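You operate a simulated robot arm through the tools that you are given. There is no shell and no other tool.

Carry out the task below with a simulated robot arm. There is one attempt and no reset: what you move stays moved.

JOB
Pipe four dots of cream round the edge of the pale cupcake.
Fine: use the piping press; one press of the yellow button between dots, three in all; leave the cupcake on the turntable and the sliding board out.
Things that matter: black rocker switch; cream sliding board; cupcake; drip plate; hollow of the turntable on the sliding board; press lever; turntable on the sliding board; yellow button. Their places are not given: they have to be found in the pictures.

It is judged by the outcome, as a careful person would: the job done as asked, and still so three seconds after it is handed in. It fails if anything else is knocked over, pushed out of place, dropped, spilled or broken.

ROBOT AND FRAMES
A 7-joint arm with a two-finger parallel gripper, fixed in place. Base frame: the origin is at the foot of the arm, x ahead of it, y to its left, z up; the work surface is at about z = 0.75. Readings come in m, rad, newtons and seconds.
With the tool pointing down near the work surface it reaches from about 0.2 to 0.68 m from the base axis. Its first joint turns from -1.152 to 1.152 rad. Payload 2.4 kg.
The tool frame sits at the grasp point between the pads (the TCP): z along the fingers, y along the line on which they close. The tips reach 0.03 m beyond it. Largest opening 0.094 m; finger width 0.028, thickness 0.01; the body of the gripper, 0.05 by 0.096 m, starts 0.055 m behind the TCP.
Orientation is that of the tool frame in the base frame, as a unit quaternion [x, y, z, w]. With the fingers straight down and closing along the base's y, the tool's x points along the base's -x, its y along +y and its z along -z.

CONTROLS
- The arm moves only by the tool jog_arm. Its argument "moves" is a list of rows, each a list of 7 numbers: the shift along the base's x, y, z in units of 400 mm (1.0 is 400 mm), then the turn, a rotation vector about the base's x, y, z in units of 60 degrees (1.0 is 60 degrees), then the finger opening in mm, from 0 to 94. In form: [[x, y, z, ax, ay, az, claw], ...]. A call has 1 to 20 rows; each row is the pose to reach, as a shift and turn from the pose commanded when the call began. A call with a number of a shift or a turn outside -1 to 1 is refused whole. A row lasts 0.2 s, in which the tool goes at most 0.05 m and 0.15 rad; a call with a longer step from one row to the next is refused whole, and so is a gripper value outside its range. A pose out of reach is approached as far as the arm can. The call stops where the force on the tool passes 40 N (or 10 N more than at its start, if that is more) or the arm is blocked; 0.2 s more then pass. The fingers move at their own pace (about 0.153 m/s each) and stop on an object; they squeeze with about 29 N. The grip force told is the motor's: it shows also when the fingers shut on nothing. Time passes only in rows, and 0.2 s behind the last, so rows that repeat a pose let the fingers close. It gives the time, the measured TCP pose, the force on the tool (base axes), the opening and the grip force at its end, in the units of the frame above (readings bear some noise), with the torque about the TCP (base axes, N m) and any sound that the robot's microphone picked up.
- Cameras (640 x 400 px; columns grow to the right, rows downward): "scene" is fixed at [0.033, 0.4702, 1.4477]; the picture's right is [-0.79, -0.61, 0.00], its down [-0.33, 0.43, -0.84] and it looks along [0.51, -0.66, -0.54] (base axes); focal length 358 px, centre (320, 200). "wrist" rides on the gripper at [0.076, 0.014, -0.102] in the tool frame; the picture's right is [-0.18, 0.98, 0.00], its down [-0.75, -0.14, -0.64] and it looks along [-0.63, -0.12, 0.77] (tool axes); focal length 243 px, centre (320, 200).
- capture(camera): a new picture of that camera. The clock stands still meanwhile.
- point_at(camera, pixels): there is no depth. For up to 12 entries [column, row, z] of the newest picture of that camera ("zoom" is the newest enlarged one), the place [x, y] in the base frame at which the ray of that pixel passes the height z, good to about 0.002 m. The clock stands still meanwhile.
- zoom(camera, box): a new picture of the part [left, top, right, bottom] of that camera's present view, enlarged. The clock stands still meanwhile.
- close_job(): hands the job in; it is judged then, once.

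Leave the gripper open and the arm clear of the work at the hand-in unless told otherwise.

The tools are called after "Emit:" as a command line: name --pt "numbers of a row" for each row, then --argument value for the rest, lists and objects as JSON in quotes. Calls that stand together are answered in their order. jog_arm: Moves the arm, as the interface text tells. Its arguments: {"type":"object","properties":{"moves":{"type":"array","items":{"type":"array","items":{"type":"number"}}}},"required":["moves"]} The other tools are called the same way: capture (camera) takes a picture; point_at (camera, pixels) gives the place at which the rays of pixels pass given heights; zoom (camera, box) takes an enlarged picture of a part of a camera's view; close_job () hands the job in.

At the start:

```text
time_s: 0.0
ee_pos: [0.3122, 0.0986, 1.1989]
ee_rot: [0.0, 1.0, 0.0, 0.0]
ft_force: [-0.6, 0.7, -0.6]
moment: [-0.03, -0.01, 0.0]
gripper_width: 0.0937
grip_force: 0.1
```

scene: 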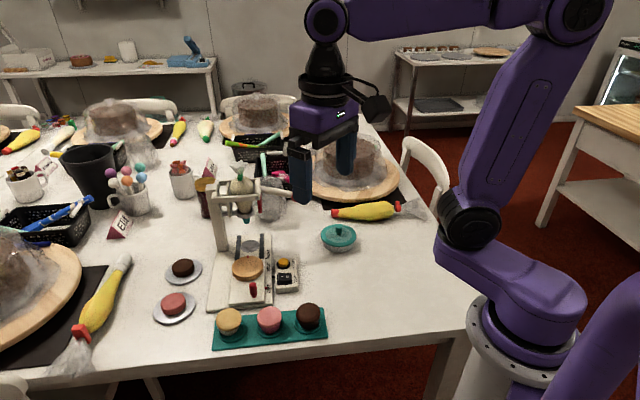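
wrist: 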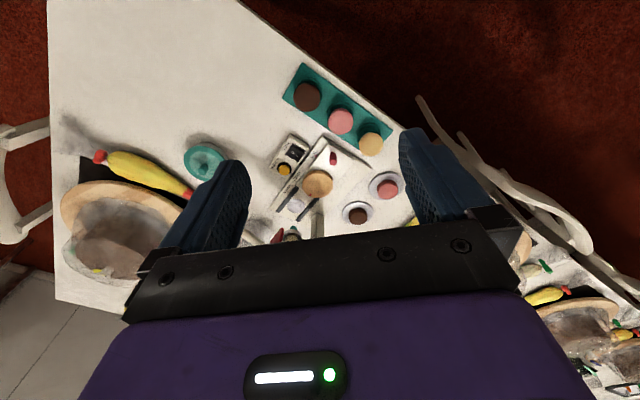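

I see a piping press near (245,235), a tray of three cupcakes at (270,325), and a small box with a yellow button and a black switch at (286,272). I'll zoom in on these first.

Emit:
zoom --camera "scene" --box '[180, 150, 340, 250]'

Emit:
zoom --camera "scene" --box '[190, 230, 350, 330]'

Emit:
zoom --camera "wrist" --box '[240, 110, 400, 250]'

```text
4.00 times, centred on (260, 200) of scene
```

zoom: 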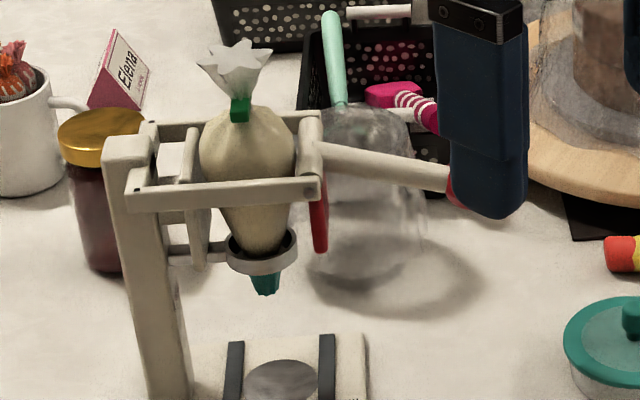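

```text
4.00 times, centred on (270, 280) of scene
```

zoom: 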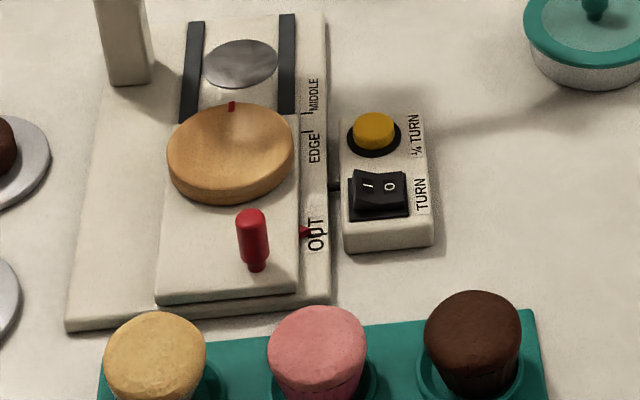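

```text
2.86 times, centred on (320, 180) of wrist
```

zoom: 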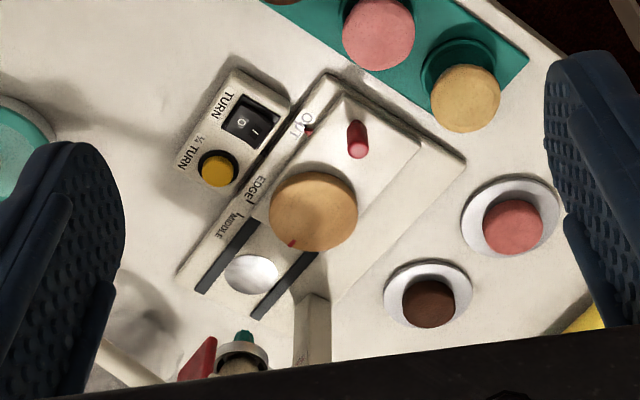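

I'll get rough coordinates from the scene picture: the tray cupcakes, turntable, peg, button, switch and press column.

Emit:
point_at --camera "scene" --pixels '[[229, 316, 0.81], [269, 314, 0.81], [308, 311, 0.81], [247, 267, 0.79], [253, 287, 0.8], [284, 263, 0.78], [285, 277, 0.78], [222, 249, 0.76], [246, 220, 0.85], [240, 245, 0.76]]'

Emit:
point_at --camera "wrist" --pixels '[[371, 144, 0.81], [341, 121, 0.81], [307, 96, 0.81], [318, 184, 0.79], [333, 157, 0.8], [284, 169, 0.78], [293, 152, 0.78], [303, 205, 0.76], [296, 229, 0.85]]'

```text
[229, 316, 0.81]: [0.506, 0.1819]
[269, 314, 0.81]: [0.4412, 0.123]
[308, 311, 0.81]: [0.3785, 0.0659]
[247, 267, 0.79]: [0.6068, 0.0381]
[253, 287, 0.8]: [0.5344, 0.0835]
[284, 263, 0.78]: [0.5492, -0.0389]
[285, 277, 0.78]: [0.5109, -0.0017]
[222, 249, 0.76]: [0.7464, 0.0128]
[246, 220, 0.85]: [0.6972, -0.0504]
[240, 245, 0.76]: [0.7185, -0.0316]
```

```text
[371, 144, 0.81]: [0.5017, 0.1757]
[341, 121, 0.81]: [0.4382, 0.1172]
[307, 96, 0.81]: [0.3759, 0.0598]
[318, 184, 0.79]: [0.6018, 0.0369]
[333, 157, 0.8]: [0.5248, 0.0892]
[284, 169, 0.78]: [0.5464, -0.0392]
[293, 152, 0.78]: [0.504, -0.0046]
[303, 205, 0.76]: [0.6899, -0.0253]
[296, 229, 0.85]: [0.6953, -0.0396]
```

The two cameras agree closely. The gripper hides the lever end in the scene view, so I'll move 0.2 m toward -y, staying high, and look again.

Emit:
jog_arm --pt "0 -0.12 0 0 0 0 94" --pt "0 -0.24 0 0 0 0 94" --pt "0 -0.36 0 0 0 0 94" --pt "0 -0.48 0 0 0 0 94" --pt "0 -0.5 0 0 0 0 94"

Emit:
capture --camera "scene"

Emit:
capture --camera "wrist"

Emit:
zoom --camera "scene" --box '[190, 150, 310, 225]'

Emit:
zoom --camera "scene" --box '[200, 225, 320, 300]'

```text
time_s: 1.2
ee_pos: [0.3123, -0.1043, 1.1985]
ee_rot: [-0.001, 1.0, 0.0, 0.0]
ft_force: [0.7, 0.3, 0.3]
moment: [0.01, 0.01, 0.01]
gripper_width: 0.094
grip_force: 0.1
```

```text
taken
```

scene: 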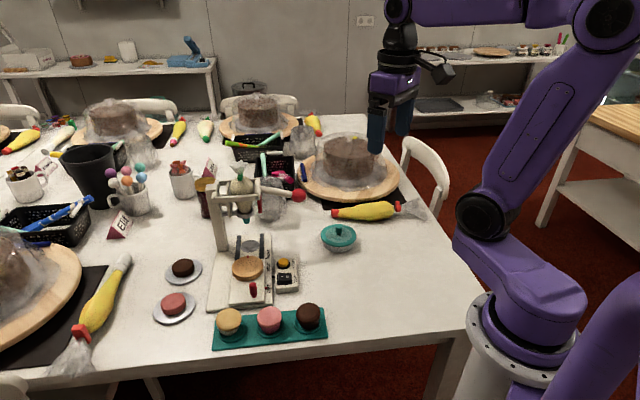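

```text
taken
```

wrist: 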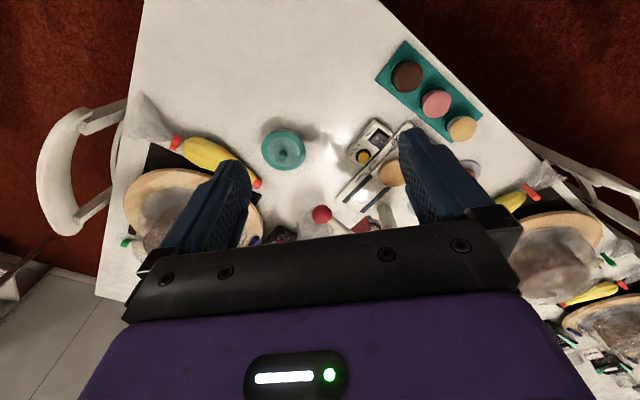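

```text
5.33 times, centred on (250, 188) of scene
```

zoom: 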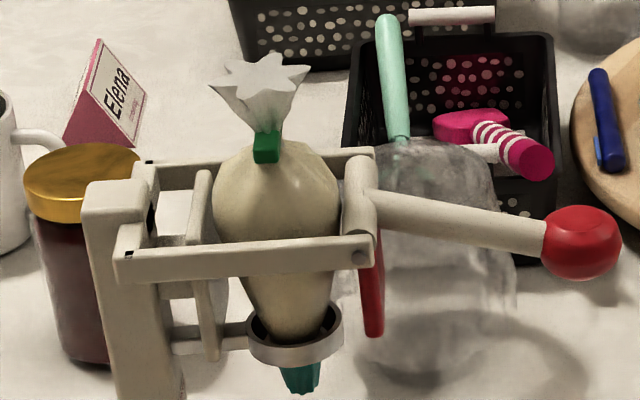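

```text
5.33 times, centred on (260, 262) of scene
```

zoom: 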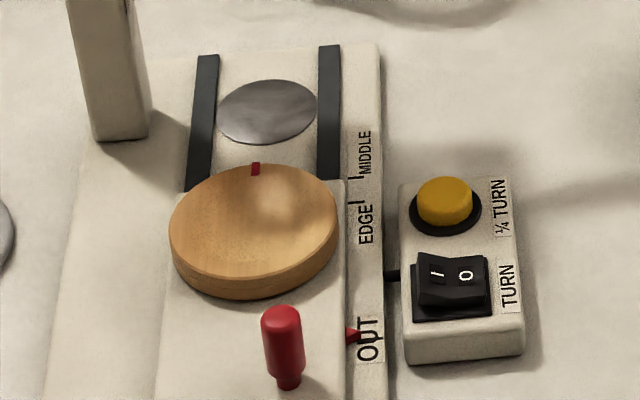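

The lever is clear now: a red knob at scene (299,196) and wrist (321,214). I'll cross-check its height with both cameras, along with the button, switch and other features.

Emit:
point_at --camera "scene" --pixels '[[299, 195.6, 0.9], [299, 195.6, 1.0], [257, 191, 0.95], [257, 191, 1.05], [246.5, 220, 0.85], [246.5, 220, 0.9], [229, 316, 0.8], [283.5, 262, 0.79], [247, 268, 0.79], [252.8, 284, 0.81]]'

Emit:
point_at --camera "wrist" --pixels '[[321, 214, 0.9], [321, 214, 1.0], [462, 128, 0.8], [363, 157, 0.78], [380, 140, 0.78]]'

Emit:
zoom --camera "wrist" --box '[260, 110, 420, 250]'

```text
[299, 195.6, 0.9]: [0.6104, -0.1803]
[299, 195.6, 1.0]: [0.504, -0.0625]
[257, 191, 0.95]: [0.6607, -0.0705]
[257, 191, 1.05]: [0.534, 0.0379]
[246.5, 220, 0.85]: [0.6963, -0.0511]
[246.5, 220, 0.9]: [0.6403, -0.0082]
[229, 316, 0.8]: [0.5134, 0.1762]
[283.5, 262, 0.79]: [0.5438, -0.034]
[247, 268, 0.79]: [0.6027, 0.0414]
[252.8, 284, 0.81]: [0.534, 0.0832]
```

```text
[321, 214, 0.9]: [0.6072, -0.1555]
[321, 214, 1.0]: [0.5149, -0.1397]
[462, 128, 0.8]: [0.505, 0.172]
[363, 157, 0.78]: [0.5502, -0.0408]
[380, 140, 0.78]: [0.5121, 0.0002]
```

```text
2.86 times, centred on (340, 180) of wrist
```

zoom: 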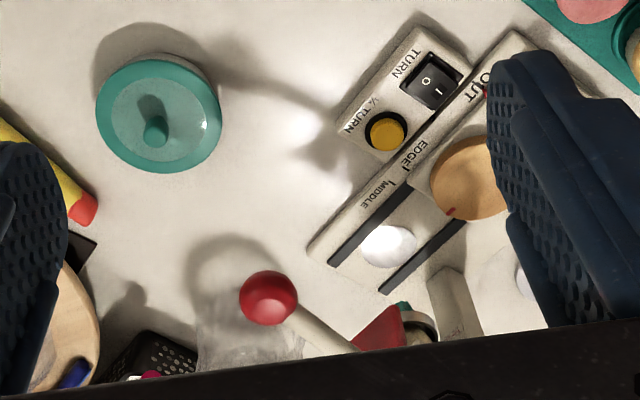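

The knob works out at about (0.585, -0.152, 0.924), and the lever looks like it presses downward. The red mark on the turntable hasn't moved, so it isn't spinning. I'll bring the wrist camera in lower for a close look at the box, board and marks.

Emit:
jog_arm --pt "0.054 0.037 -0.1 0 0 0 94" --pt "0.108 0.074 -0.2 0 0 0 94" --pt "0.162 0.111 -0.3 0 0 0 94" --pt "0.216 0.148 -0.4 0 0 0 94" --pt "0.27 0.185 -0.5 0 0 0 94" --pt "0.27 0.185 -0.5 0 0 0 94"

Emit:
capture --camera "wrist"

Emit:
zoom --camera "wrist" --box '[240, 60, 400, 160]'

Emit:
zoom --camera "wrist" --box '[240, 130, 400, 230]'

```text
time_s: 2.6
ee_pos: [0.4201, -0.0293, 0.9965]
ee_rot: [0.0, 1.0, 0.0, 0.0]
ft_force: [0.2, -0.6, -0.5]
moment: [0.03, 0.0, -0.02]
gripper_width: 0.0942
grip_force: 0.1
```

```text
taken
```

wrist: 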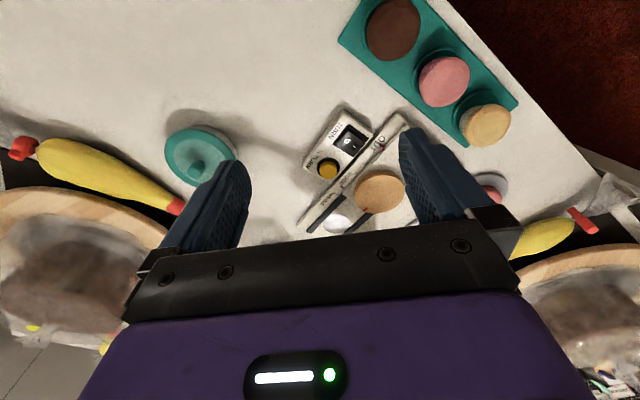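

```text
4.00 times, centred on (320, 110) of wrist
```

zoom: 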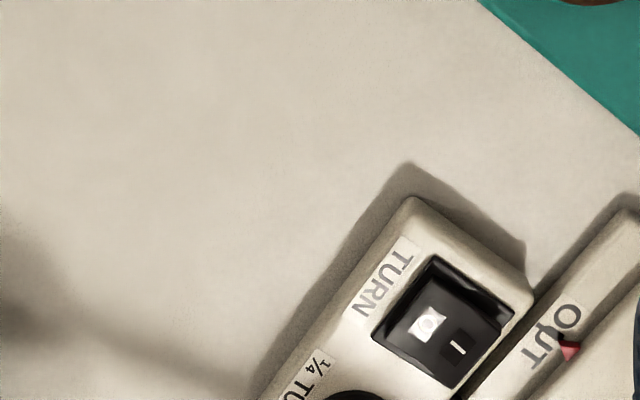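

```text
4.00 times, centred on (320, 180) of wrist
```

zoom: 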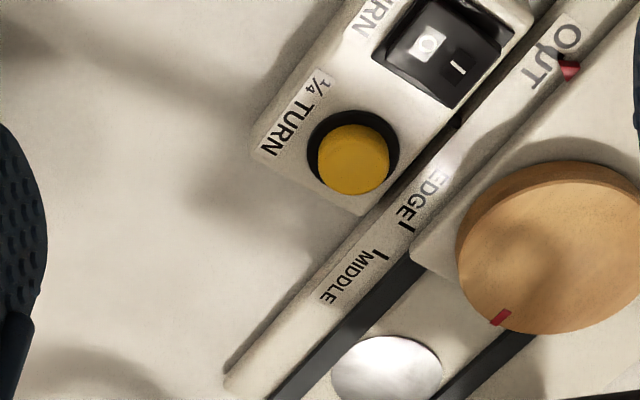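

I'll zoom harder on the switch to judge its state and get slide marks' coordinates from this zoom.

Emit:
point_at --camera "zoom" --pixels '[[566, 70, 0.775], [407, 228, 0.77], [380, 254, 0.77], [353, 158, 0.785], [386, 370, 0.765], [545, 250, 0.79], [505, 317, 0.79], [228, 375, 0.76], [443, 52, 0.78], [545, 250, 0.8], [575, 15, 0.77]]'

Emit:
zoom --camera "scene" --box '[268, 250, 308, 300]'

Emit:
zoom --camera "wrist" --box '[320, 110, 390, 160]'

```text
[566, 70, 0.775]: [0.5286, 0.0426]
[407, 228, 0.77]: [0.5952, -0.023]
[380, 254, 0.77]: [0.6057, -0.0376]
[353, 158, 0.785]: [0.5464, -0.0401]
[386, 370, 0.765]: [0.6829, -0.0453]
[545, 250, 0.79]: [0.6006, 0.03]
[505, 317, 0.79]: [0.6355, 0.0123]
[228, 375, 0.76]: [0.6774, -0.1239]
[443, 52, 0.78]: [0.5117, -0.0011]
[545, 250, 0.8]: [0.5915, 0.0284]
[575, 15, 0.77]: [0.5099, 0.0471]
```

```text
8.00 times, centred on (288, 275) of scene
```

zoom: 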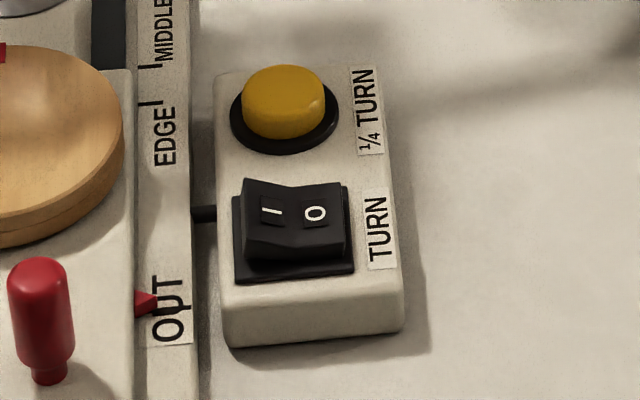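

```text
8.00 times, centred on (355, 135) of wrist
```

zoom: 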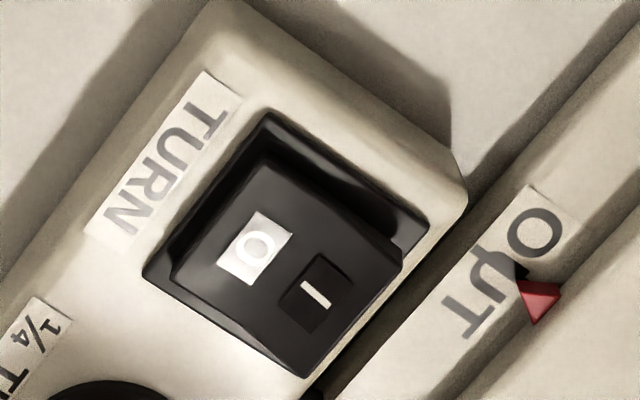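

The O side of the rocker is pushed in, so continuous turning is off and stays off. The board slides at about -45° (OUT to EDGE ≈ 0.093 m). Next I'll shift to centre the turntable in the wrist view for precise coordinates.

Emit:
jog_arm --pt "0 0.1 0 0 0 0 94" --pt "0 0.17 0 0 0 0 94" --pt "0 0.17 0 0 0 0 94"

Emit:
zoom --camera "wrist" --box '[250, 100, 410, 230]'

Emit:
zoom --camera "wrist" --box '[300, 20, 500, 150]'

Emit:
capture --camera "wrist"

Emit:
zoom --camera "scene" --box '[200, 290, 330, 360]'

```text
time_s: 3.4
ee_pos: [0.4198, 0.0401, 1.0]
ee_rot: [0.0, 1.0, 0.0, 0.0]
ft_force: [1.4, -0.1, -1.1]
moment: [0.01, -0.02, 0.0]
gripper_width: 0.0942
grip_force: 0.1
```

```text
3.08 times, centred on (330, 165) of wrist
```

zoom: 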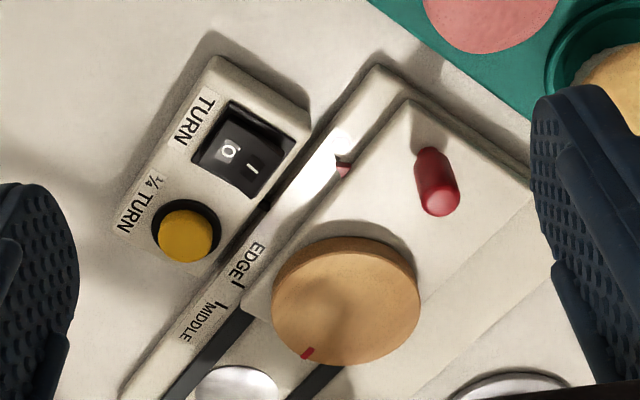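

```text
3.08 times, centred on (400, 85) of wrist
```

zoom: 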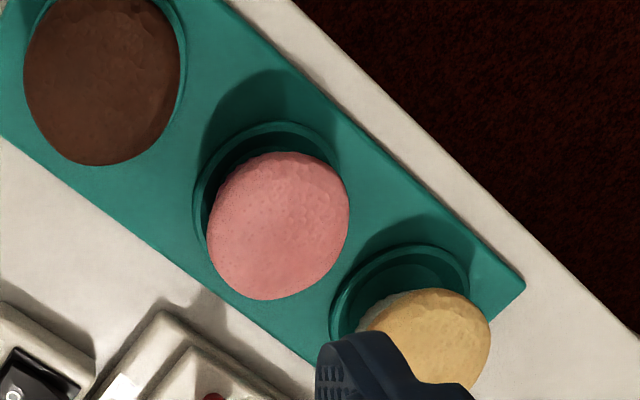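

```text
taken
```

wrist: 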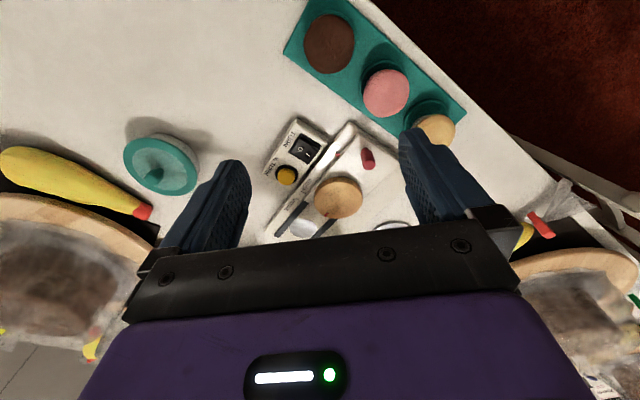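

```text
4.92 times, centred on (265, 325) of scene
```

zoom: 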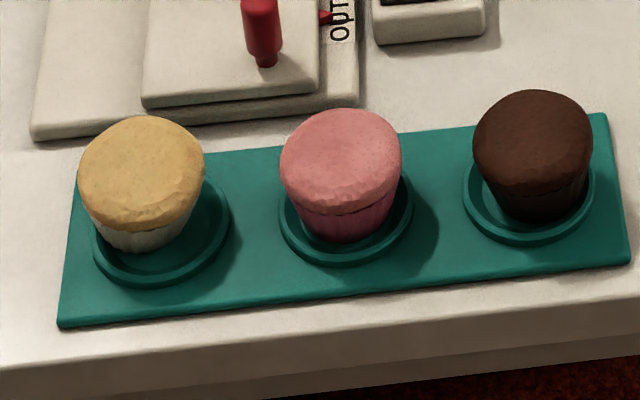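

I'll triangulate the turntable centre, cupcake top and peg from this wrist view and the scene view.

Emit:
point_at --camera "wrist" --pixels '[[338.3, 200.4, 0.79], [338.3, 200.4, 0.78], [369, 157, 0.8], [365, 153, 0.775], [286, 177, 0.785], [327, 216.3, 0.79]]'

Emit:
point_at --camera "scene" --pixels '[[247.5, 266.6, 0.79], [247.5, 266.6, 0.78], [252.8, 284, 0.81], [253.8, 296.3, 0.775], [283.5, 261.5, 0.785], [247.9, 256.5, 0.79], [228.8, 322, 0.8], [228, 337, 0.76], [228.8, 315, 0.81]]'

```text
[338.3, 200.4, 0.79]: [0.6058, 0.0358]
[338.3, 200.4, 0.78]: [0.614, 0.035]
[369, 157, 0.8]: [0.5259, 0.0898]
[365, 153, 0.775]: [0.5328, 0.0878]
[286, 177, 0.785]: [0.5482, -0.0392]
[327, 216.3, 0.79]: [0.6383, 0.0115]
```

```text
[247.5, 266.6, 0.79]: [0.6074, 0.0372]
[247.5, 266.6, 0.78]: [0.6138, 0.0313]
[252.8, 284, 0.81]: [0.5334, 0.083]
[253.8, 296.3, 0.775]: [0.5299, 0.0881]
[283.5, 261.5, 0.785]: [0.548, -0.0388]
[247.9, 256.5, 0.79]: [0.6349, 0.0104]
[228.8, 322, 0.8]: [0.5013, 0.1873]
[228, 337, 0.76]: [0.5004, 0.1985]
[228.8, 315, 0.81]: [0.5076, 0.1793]
```

Turntable centre ≈ (0.607, 0.036), top z ≈ 0.788; button ≈ (0.548, -0.039, 0.785). Now I'll shift so the pale cupcake sits between the fingers in the wrist view.

Emit:
jog_arm --pt "-0.08 0.085 0 0 0 0 94" --pt "-0.16 0.17 0 0 0 0 94" --pt "-0.225 0.25 0 0 0 0 94" --pt "-0.225 0.3 0 0 0 0 94" --pt "-0.225 0.3 0 0 0 0 94"

Emit:
capture --camera "wrist"

Emit:
zoom --camera "wrist" --box '[240, 130, 400, 230]'

Emit:
zoom --camera "scene" --box '[205, 300, 255, 350]'

```text
time_s: 4.6
ee_pos: [0.3297, 0.1586, 0.9982]
ee_rot: [0.0, 1.0, 0.0, 0.001]
ft_force: [-0.5, -0.4, -0.8]
moment: [0.02, -0.02, 0.02]
gripper_width: 0.0941
grip_force: 0.1
```

```text
taken
```

wrist: 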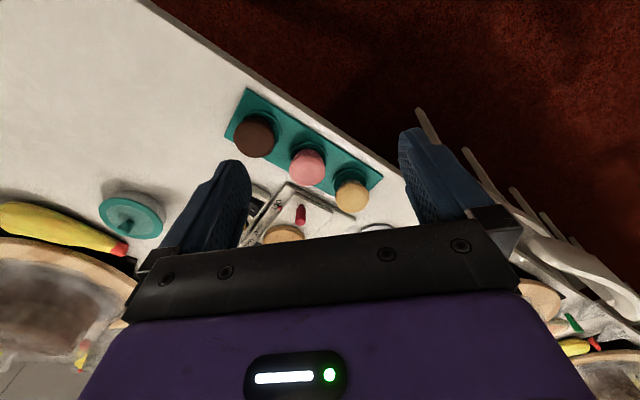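

```text
4.00 times, centred on (320, 180) of wrist
```

zoom: 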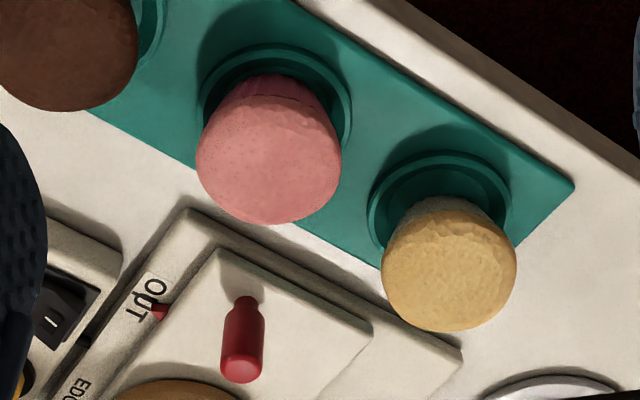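

```text
8.00 times, centred on (230, 325) of scene
```

zoom: 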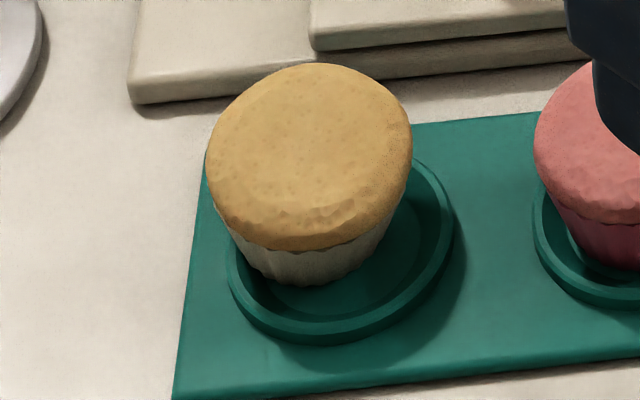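

Emit:
point_at --camera "scene" --pixels '[[228.6, 318.75, 0.8], [228.6, 318.75, 0.81], [228.6, 318.75, 0.79], [231, 330, 0.755], [233, 329, 0.765]]'

Emit:
point_at --camera "wrist" --pixels '[[352.3, 196.3, 0.8], [352.3, 196.3, 0.81], [352.3, 196.3, 0.79], [349.75, 181.5, 0.765], [349.75, 181.5, 0.755]]'

```text
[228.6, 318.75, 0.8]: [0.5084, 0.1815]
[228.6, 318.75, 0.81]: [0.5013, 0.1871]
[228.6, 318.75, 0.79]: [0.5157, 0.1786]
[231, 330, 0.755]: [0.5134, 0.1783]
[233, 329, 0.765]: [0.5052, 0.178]
```

```text
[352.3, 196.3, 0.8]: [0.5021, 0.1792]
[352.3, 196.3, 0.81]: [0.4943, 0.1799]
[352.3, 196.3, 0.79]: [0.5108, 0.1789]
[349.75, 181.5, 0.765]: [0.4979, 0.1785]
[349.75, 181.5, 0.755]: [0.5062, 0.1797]
```

The pale cupcake centre is ≈ (0.508, 0.179), widest part ≈ z 0.79. I'll turn the tool +42° so the fingers close across the tray row, clear of the pink neighbour, and hover above it.

Emit:
jog_arm --pt "0.074 0.008 -0.02 0 0 0.12 94" --pt "0.148 0.016 -0.05 0 0 0.24 94" --pt "0.222 0.023 -0.09 0 0 0.36 94" --pt "0.296 0.031 -0.12 0 0 0.48 94" --pt "0.37 0.038 -0.16 0 0 0.6 94" --pt "0.445 0.046 -0.2 0 0 0.7 94" --pt "0.445 0.046 -0.2 0 0 0.7 94"

Emit:
capture --camera "scene"

Emit:
capture --camera "wrist"

Emit:
zoom --camera "scene" --box '[170, 230, 330, 350]'

```text
time_s: 6.2
ee_pos: [0.5085, 0.1784, 0.918]
ee_rot: [-0.359, 0.933, 0.0, 0.0]
ft_force: [0.5, 1.1, 0.3]
moment: [0.0, 0.0, 0.04]
gripper_width: 0.0941
grip_force: 0.1
```

```text
taken
```

scene: 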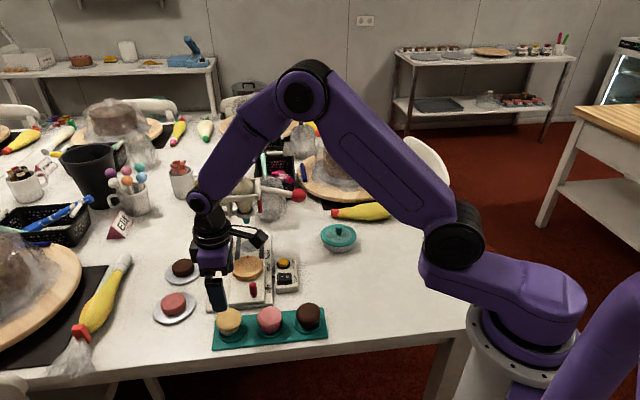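

```text
taken
```

wrist: 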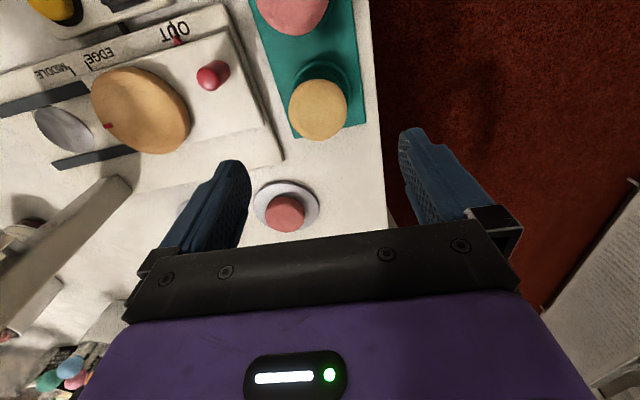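

```text
3.33 times, centred on (250, 290) of scene
```

zoom: 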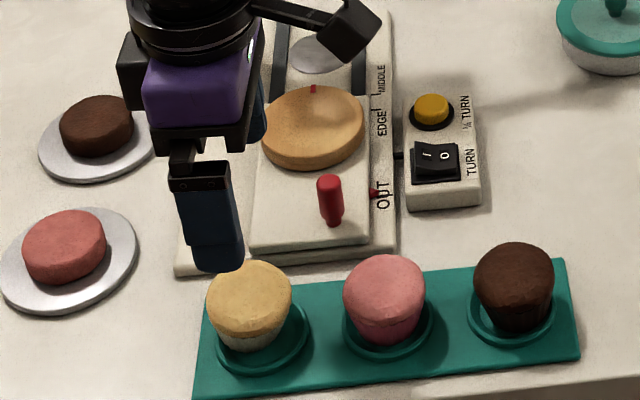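

Emit:
point_at --camera "wrist" --pixels '[[319, 108, 0.795], [283, 160, 0.762], [263, 124, 0.775], [319, 108, 0.8], [326, 80, 0.76], [210, 77, 0.81], [126, 113, 0.79], [109, 126, 0.79]]'

Emit:
zoom --camera "wrist" --box '[200, 50, 380, 180]'

```text
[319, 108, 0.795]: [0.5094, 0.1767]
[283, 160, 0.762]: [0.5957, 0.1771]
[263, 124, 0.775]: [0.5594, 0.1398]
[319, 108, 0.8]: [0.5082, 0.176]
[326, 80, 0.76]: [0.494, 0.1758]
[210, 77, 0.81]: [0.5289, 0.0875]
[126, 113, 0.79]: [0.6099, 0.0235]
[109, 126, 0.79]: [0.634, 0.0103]
```

```text
3.08 times, centred on (290, 115) of wrist
```

zoom: 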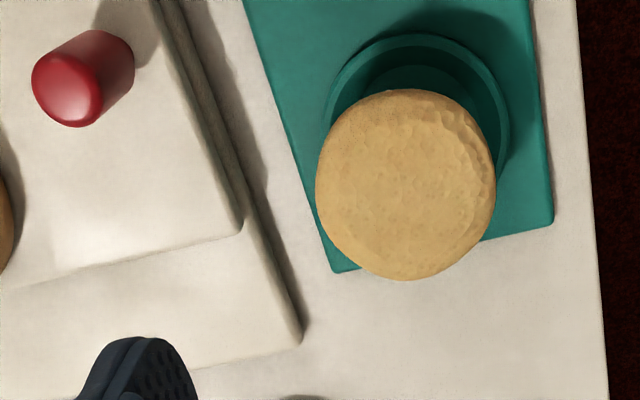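

The cupcake checks out at (0.509, 0.178). The press base edge is about 59 mm from its centre, so I'll narrow the fingers to 80 mm and descend to z ≈ 0.803, keeping the tips above the base plate.

Emit:
jog_arm --pt "0.002 -0.002 -0.05 0 0 0 80" --pt "0.002 -0.002 -0.12 0 0 0 80" --pt "0.002 -0.002 -0.19 0 0 0 80" --pt "0.002 -0.002 -0.25 0 0 0 80" --pt "0.002 -0.002 -0.28 0 0 0 80" --pt "0.002 -0.002 -0.29 0 0 0 80"

Emit:
zoom --camera "scene" --box '[170, 250, 330, 350]'

Emit:
capture --camera "wrist"

```text
time_s: 7.6
ee_pos: [0.5085, 0.1774, 0.8019]
ee_rot: [-0.358, 0.934, 0.0, 0.0]
ft_force: [0.5, -0.3, 0.5]
moment: [0.0, -0.01, -0.03]
gripper_width: 0.0801
grip_force: 0.0
```

```text
4.00 times, centred on (250, 300) of scene
```

zoom: 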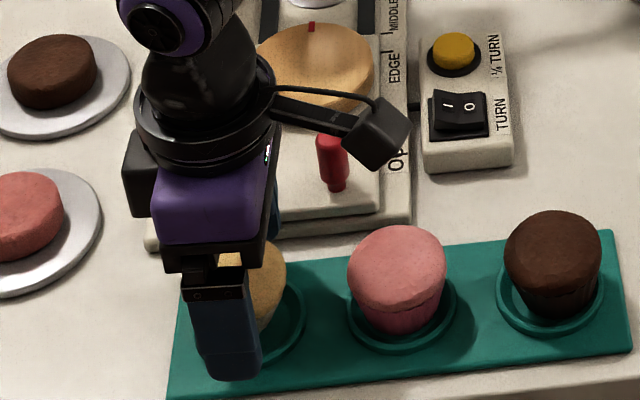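

```text
taken
```

wrist: 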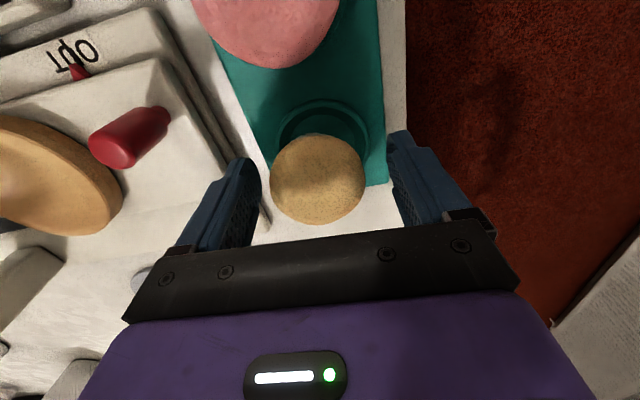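

The cupcake sits centred between the pads with nothing touched. I'll close the fingers and wait for the grip.

Emit:
jog_arm --pt "0 0 0 0 0 0 70" --pt "0 0 0 0 0 0 60" --pt "0 0 0 0 0 0 50" --pt "0 0 0 0 0 0 45" --pt "0 0 0 0 0 0 45"

Emit:
capture --camera "wrist"

```text
time_s: 8.8
ee_pos: [0.5092, 0.1776, 0.8048]
ee_rot: [-0.358, 0.934, 0.0, 0.0]
ft_force: [0.4, -1.1, 1.9]
moment: [0.03, 0.01, 0.0]
gripper_width: 0.0545
grip_force: 29.0
```

```text
taken
```

wrist: 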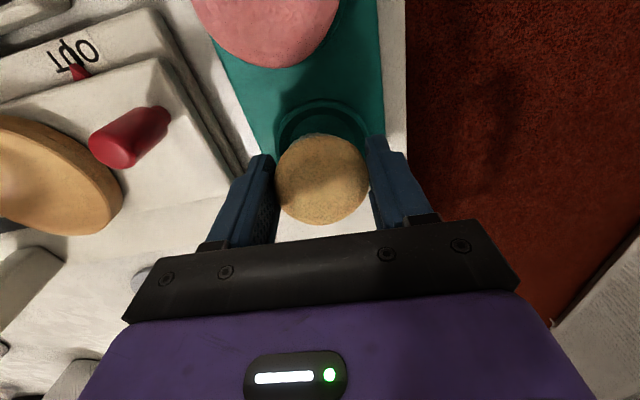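

It's gripped at 54.5 mm with 29 N. I'll lift it straight up, then start turning the tool back while high.

Emit:
jog_arm --pt "0 0 0.05 0 0 0 45" --pt "0 0 0.12 0 0 0 45" --pt "0 0 0.2 0 0 0 45" --pt "0 0 0.27 0 0 -0.1 45" --pt "0 0 0.27 0 0 -0.22 45" --pt "0 0 0.27 0 0 -0.34 45" --pt "0 0 0.27 0 0 -0.46 45" --pt "0 0 0.27 0 0 -0.58 45" --pt "0 0 0.27 0 0 -0.7 45" --pt "0 0 0.27 0 0 -0.7 45"

Emit:
capture --camera "scene"

Emit:
capture --camera "wrist"

```text
time_s: 11.0
ee_pos: [0.5086, 0.1785, 0.9102]
ee_rot: [0.001, 1.0, 0.0, 0.0]
ft_force: [-0.5, -0.1, -0.3]
moment: [0.02, 0.0, 0.01]
gripper_width: 0.0548
grip_force: 29.6
```

```text
taken
```

scene: 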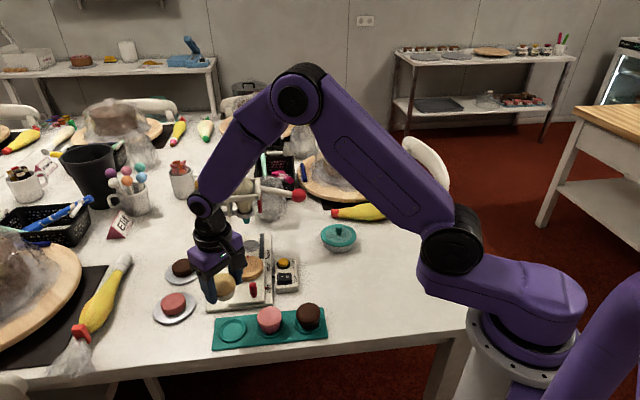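

```text
taken
```

wrist: 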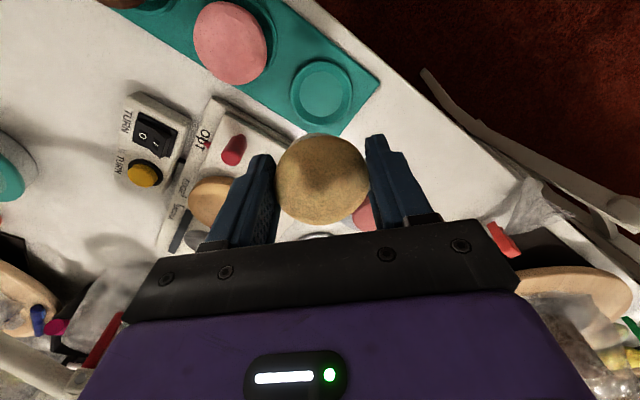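

Cupcake lifted cleanly and the tray undisturbed. I'll check where the cupcake sits relative to the grasp point.

Emit:
point_at --camera "wrist" --pixels '[[322, 178, 0.9], [322, 178, 0.905], [322, 178, 0.91]]'

Emit:
zoom --camera "scene" --box '[180, 230, 300, 320]'

Emit:
zoom --camera "wrist" --box '[240, 110, 400, 240]'

```text
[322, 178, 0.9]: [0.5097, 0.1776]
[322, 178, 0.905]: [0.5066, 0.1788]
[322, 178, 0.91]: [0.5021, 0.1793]
```

```text
4.44 times, centred on (240, 275) of scene
```

zoom: 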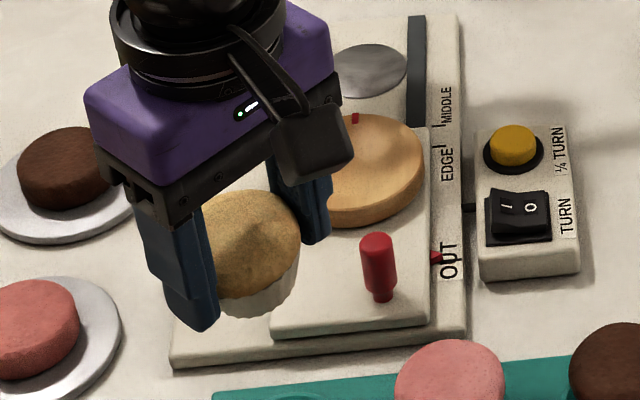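

```text
3.08 times, centred on (320, 175) of wrist
```

zoom: 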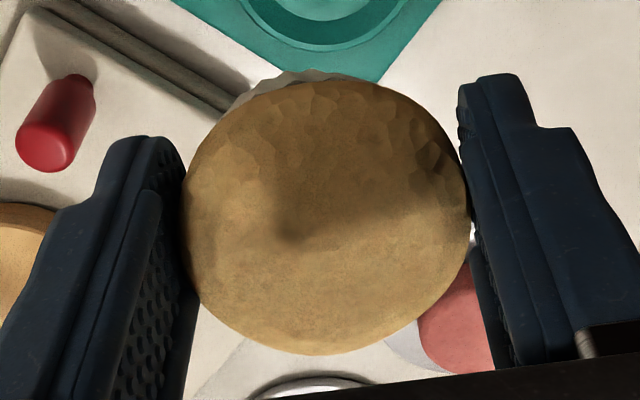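

The cupcake is within about 2 mm of the grasp point. I'll carry it over the turntable centre (0.607, 0.036) while turning to -45°, so the slim side of the gripper faces the press.

Emit:
jog_arm --pt "0.0 -0.0 0 0 0 -0.125 45" --pt "0.02 -0.04 0 0 0 -0.25 45" --pt "0.06 -0.1 0 0 0 -0.375 45" --pt "0.11 -0.17 0 0 0 -0.5 45" --pt "0.16 -0.24 0 0 0 -0.625 45" --pt "0.21 -0.31 0 0 0 -0.75 45" --pt "0.245 -0.355 0 0 0 -0.75 45" --pt "0.245 -0.355 0 0 0 -0.75 45"

Emit:
capture --camera "scene"

Emit:
zoom --camera "scene" --box '[180, 180, 320, 310]'

Emit:
capture --camera "wrist"

```text
time_s: 12.8
ee_pos: [0.6068, 0.0342, 0.9104]
ee_rot: [0.382, 0.924, 0.0, 0.0]
ft_force: [-0.4, 0.7, -1.3]
moment: [-0.02, 0.01, 0.0]
gripper_width: 0.0545
grip_force: 28.2
```

```text
taken
```

scene: 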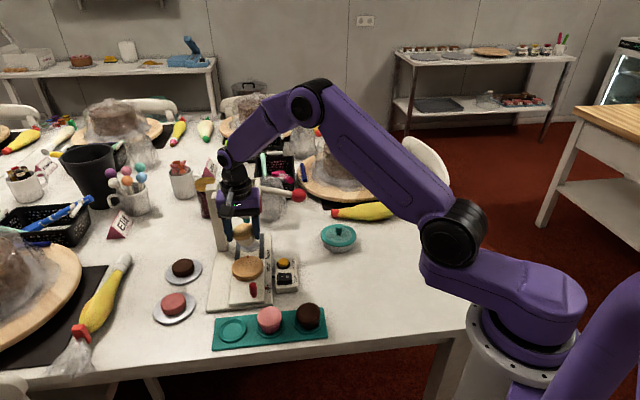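

```text
3.08 times, centred on (250, 245) of scene
```

zoom: 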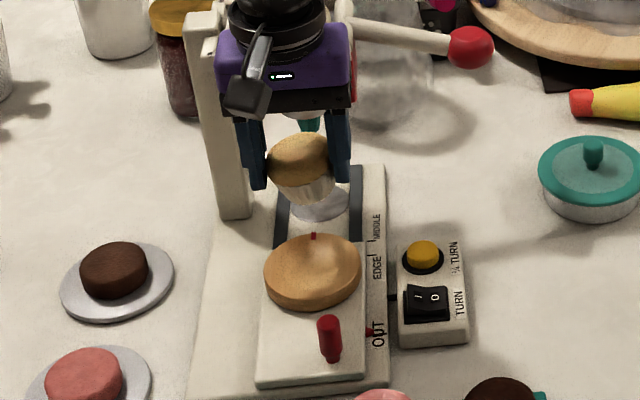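

```text
taken
```

wrist: 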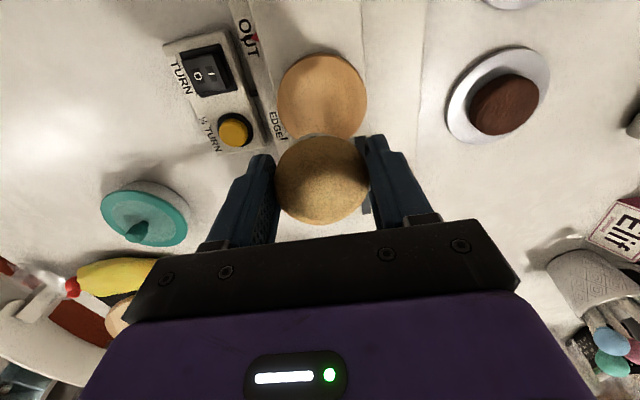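

In this view the bare turntable is visible at about (323,96). I'll use it to double-check the centre before lowering.

Emit:
zoom --camera "wrist" --box '[240, 30, 400, 150]'

Emit:
point_at --camera "wrist" --pixels '[[322, 98, 0.788], [279, 98, 0.788], [366, 96, 0.788], [322, 178, 0.905], [322, 178, 0.9]]'

```text
3.33 times, centred on (320, 90) of wrist
```

zoom: 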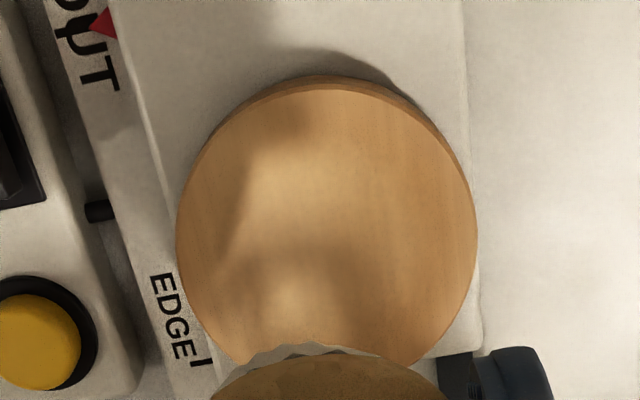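

```text
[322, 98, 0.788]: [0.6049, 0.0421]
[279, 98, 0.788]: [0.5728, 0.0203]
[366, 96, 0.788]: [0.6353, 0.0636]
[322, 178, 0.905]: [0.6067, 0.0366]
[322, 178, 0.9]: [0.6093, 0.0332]
```

Emit:
point_at --camera "zoom" --pixels '[[325, 86, 0.788], [177, 235, 0.788], [477, 235, 0.788], [222, 130, 0.788], [430, 130, 0.788], [205, 330, 0.788], [452, 325, 0.788], [327, 228, 0.788]]'

```text
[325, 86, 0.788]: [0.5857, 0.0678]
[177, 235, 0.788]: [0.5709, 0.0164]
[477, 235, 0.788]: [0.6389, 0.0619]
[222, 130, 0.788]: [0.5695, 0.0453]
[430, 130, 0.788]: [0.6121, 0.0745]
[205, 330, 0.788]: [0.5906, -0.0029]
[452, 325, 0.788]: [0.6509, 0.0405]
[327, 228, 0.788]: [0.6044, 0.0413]
```

The circle fit gives a centre of about (0.608, 0.035), which matches the current position. I'll lower to just above expected contact (TCP ≈ 0.838).

Emit:
jog_arm --pt "0 0 -0.05 0 0 0 45" --pt "0 0 -0.1 0 0 0 45" --pt "0 0 -0.15 0 0 0 45" --pt "0 0 -0.175 0 0 0 45" --pt "0 0 -0.1825 0 0 0 45"

Emit:
zoom --camera "scene" --box '[190, 190, 310, 300]'

Emit:
capture --camera "wrist"

```text
time_s: 14.0
ee_pos: [0.606, 0.0346, 0.8373]
ee_rot: [0.383, 0.924, 0.0, 0.0]
ft_force: [0.3, 0.5, 0.4]
moment: [-0.03, -0.02, -0.03]
gripper_width: 0.0544
grip_force: 29.0
```

```text
3.64 times, centred on (250, 245) of scene
```

zoom: 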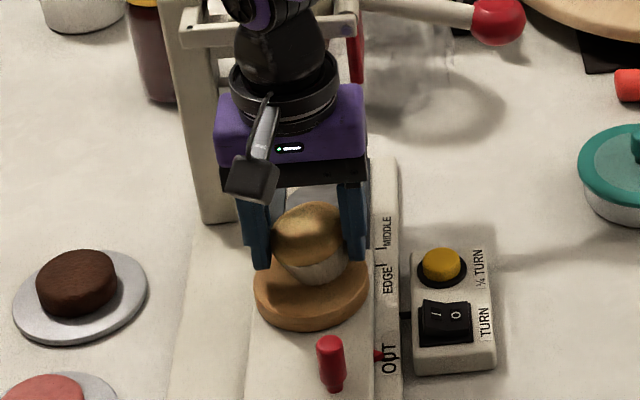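

```text
taken
```

wrist: 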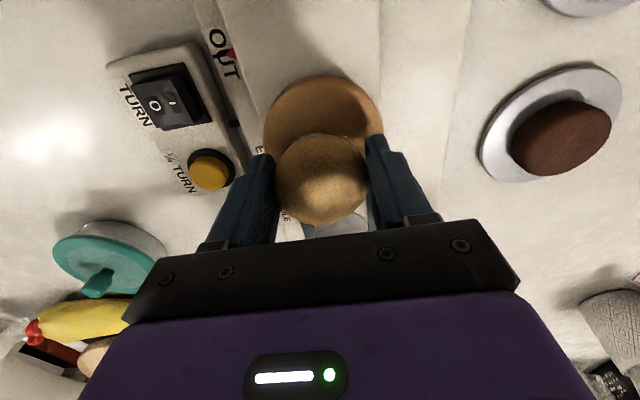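

Alignment looks right in both views. I'll lower in 1.5–2 mm steps and watch the force.

Emit:
jog_arm --pt "0 0 -0.004 0 0 0 45" --pt "0 0 -0.008 0 0 0 45" --pt "0 0 -0.012 0 0 0 45"

```text
time_s: 14.8
ee_pos: [0.6063, 0.0362, 0.8336]
ee_rot: [0.383, 0.924, 0.0, 0.0]
ft_force: [-0.2, 0.2, -0.9]
moment: [0.01, -0.02, -0.03]
gripper_width: 0.0542
grip_force: 28.8
```

No contact yet; I'll go on down in small steps.

Emit:
jog_arm --pt "0 0 -0.004 0 0 0 45" --pt "0 0 -0.007 0 0 0 45"

Emit:
zoom --camera "scene" --box '[220, 230, 280, 280]'

```text
time_s: 15.4
ee_pos: [0.6066, 0.0334, 0.8309]
ee_rot: [0.383, 0.924, 0.0, 0.002]
ft_force: [-5.8, -1.5, 14.7]
moment: [-0.07, 0.11, -0.04]
gripper_width: 0.0543
grip_force: 29.2
```

```text
8.00 times, centred on (250, 255) of scene
```

zoom: 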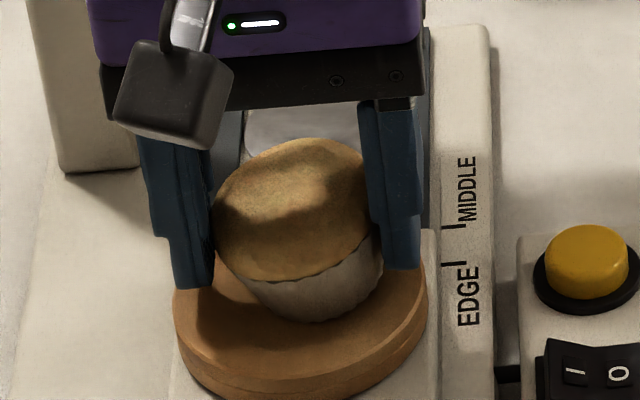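

Contact: 14.7 N upward, with a sideways component. I'll back off about 2 mm and look closely at centring before releasing.

Emit:
jog_arm --pt "0 0 0.005 0 0 0 45" --pt "0 0 0.005 0 0 0 45"

Emit:
zoom --camera "scene" --box '[230, 245, 270, 280]'

Emit:
zoom --camera "wrist" --box '[240, 60, 400, 240]'

```text
time_s: 16.0
ee_pos: [0.6063, 0.0353, 0.8315]
ee_rot: [0.383, 0.924, 0.0, -0.001]
ft_force: [0.0, -1.1, -0.7]
moment: [0.05, -0.02, 0.0]
gripper_width: 0.0544
grip_force: 29.4
```

```text
11.43 times, centred on (250, 262) of scene
```

zoom: 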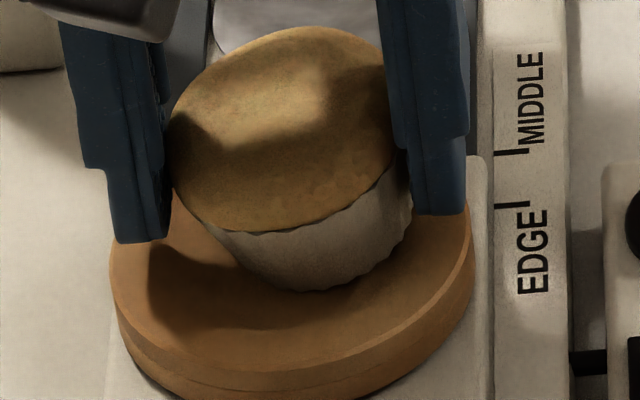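

```text
2.22 times, centred on (320, 150) of wrist
```

zoom: 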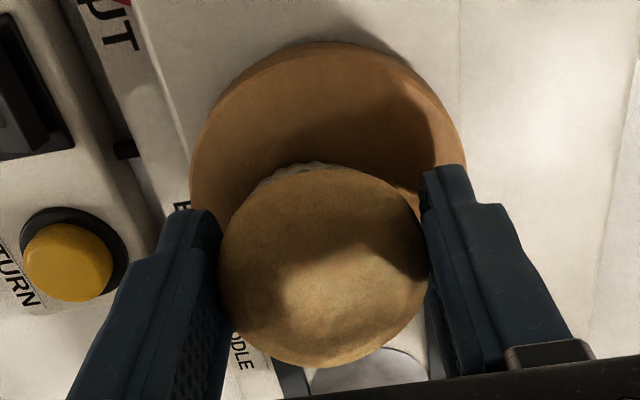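

I'll measure turntable rim points and cupcake base points in the scene view to compute the offset.

Emit:
point_at --camera "scene" --pixels '[[231.63, 266.55, 0.788], [263.39, 265.06, 0.788], [247.8, 275.1, 0.788], [236, 271.8, 0.788], [259, 271.5, 0.788], [244.6, 268.3, 0.787], [249.3, 270.0, 0.787], [255.07, 267.4, 0.787]]'

Emit:
zoom --camera "scene" --box '[230, 245, 270, 280]'

```text
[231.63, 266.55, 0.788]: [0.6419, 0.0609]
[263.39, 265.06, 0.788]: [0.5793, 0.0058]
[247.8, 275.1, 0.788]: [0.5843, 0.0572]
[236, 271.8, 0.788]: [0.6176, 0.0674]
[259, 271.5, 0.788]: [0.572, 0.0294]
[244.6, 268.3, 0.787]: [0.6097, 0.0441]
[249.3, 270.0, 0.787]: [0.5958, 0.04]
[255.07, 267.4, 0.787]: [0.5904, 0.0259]
```

```text
11.43 times, centred on (250, 262) of scene
```

zoom: 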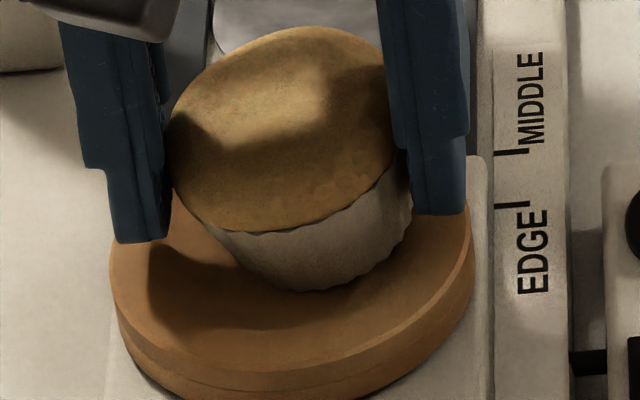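

The cupcake is tilted about 9° in the grip. Its base leans toward image right in the scene view, and the wrapper shows off-centre in the wrist view. I'll raise slightly and counter-rotate the tool about 9° around the slide axis so its base is level under the grasp point.

Emit:
jog_arm --pt "0 0 0.02 0 0 0 45" --pt "0.0025 -0.001 0.035 0.053 -0.053 0 45" --pt "0.0025 -0.001 0.035 0.106 -0.106 0 45" --pt "0.0025 -0.001 0.035 0.106 -0.106 0 45"

Emit:
zoom --camera "scene" --box '[230, 240, 270, 275]'

Emit:
zoom --camera "wrist" --box '[240, 60, 400, 240]'

```text
time_s: 17.0
ee_pos: [0.6093, 0.035, 0.8462]
ee_rot: [0.381, 0.921, 0.072, 0.03]
ft_force: [0.4, -0.7, -1.0]
moment: [0.0, -0.01, 0.0]
gripper_width: 0.0546
grip_force: 29.2
```

```text
11.43 times, centred on (250, 258) of scene
```

zoom: 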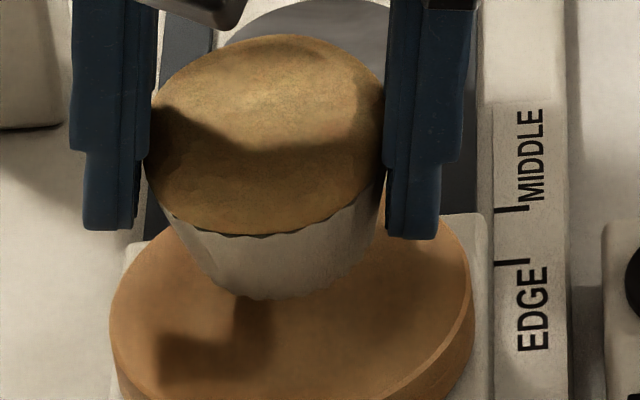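

```text
2.22 times, centred on (320, 150) of wrist
```

zoom: 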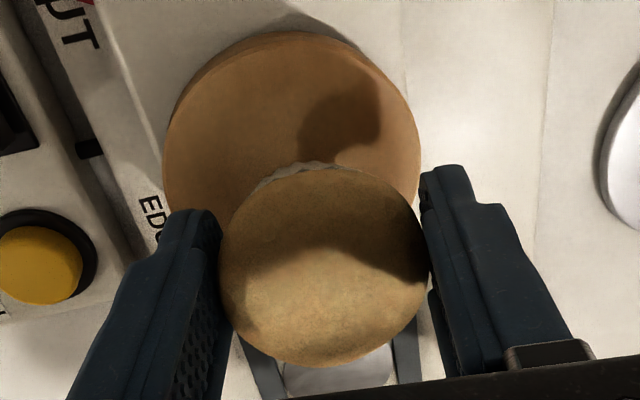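

The cupcake now looks level. I'll lower 10 mm and re-inspect from the scene camera before touching down.

Emit:
jog_arm --pt "0 0 -0.012 0 0 0 45" --pt "0 0 -0.024 0 0 0 45" --pt "0 0 -0.024 0 0 0 45"

Emit:
zoom --camera "scene" --box '[230, 245, 270, 280]'

```text
time_s: 17.8
ee_pos: [0.6072, 0.0338, 0.8365]
ee_rot: [0.382, 0.921, 0.073, 0.029]
ft_force: [-0.4, -0.4, -0.8]
moment: [-0.02, -0.02, -0.01]
gripper_width: 0.0544
grip_force: 28.8
```

```text
11.43 times, centred on (250, 262) of scene
```

zoom: 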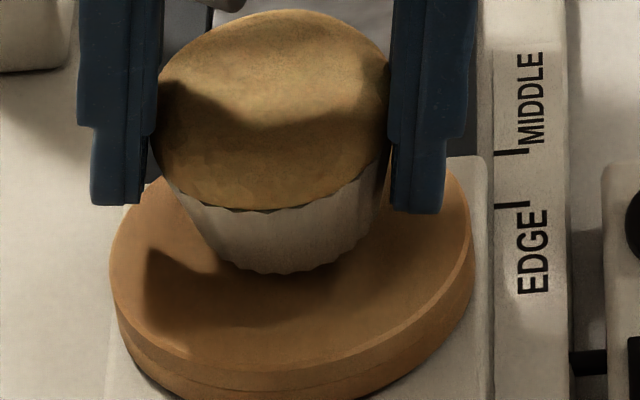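

Level and close to centred. I'll continue down in small steps to contact.

Emit:
jog_arm --pt "0 0 -0.005 0 0 0 45" --pt "0 0 -0.01 0 0 0 45"

```text
time_s: 18.4
ee_pos: [0.6078, 0.0345, 0.8315]
ee_rot: [0.382, 0.921, 0.073, 0.03]
ft_force: [0.0, -0.8, -1.0]
moment: [0.01, 0.03, -0.01]
gripper_width: 0.0545
grip_force: 29.2
```

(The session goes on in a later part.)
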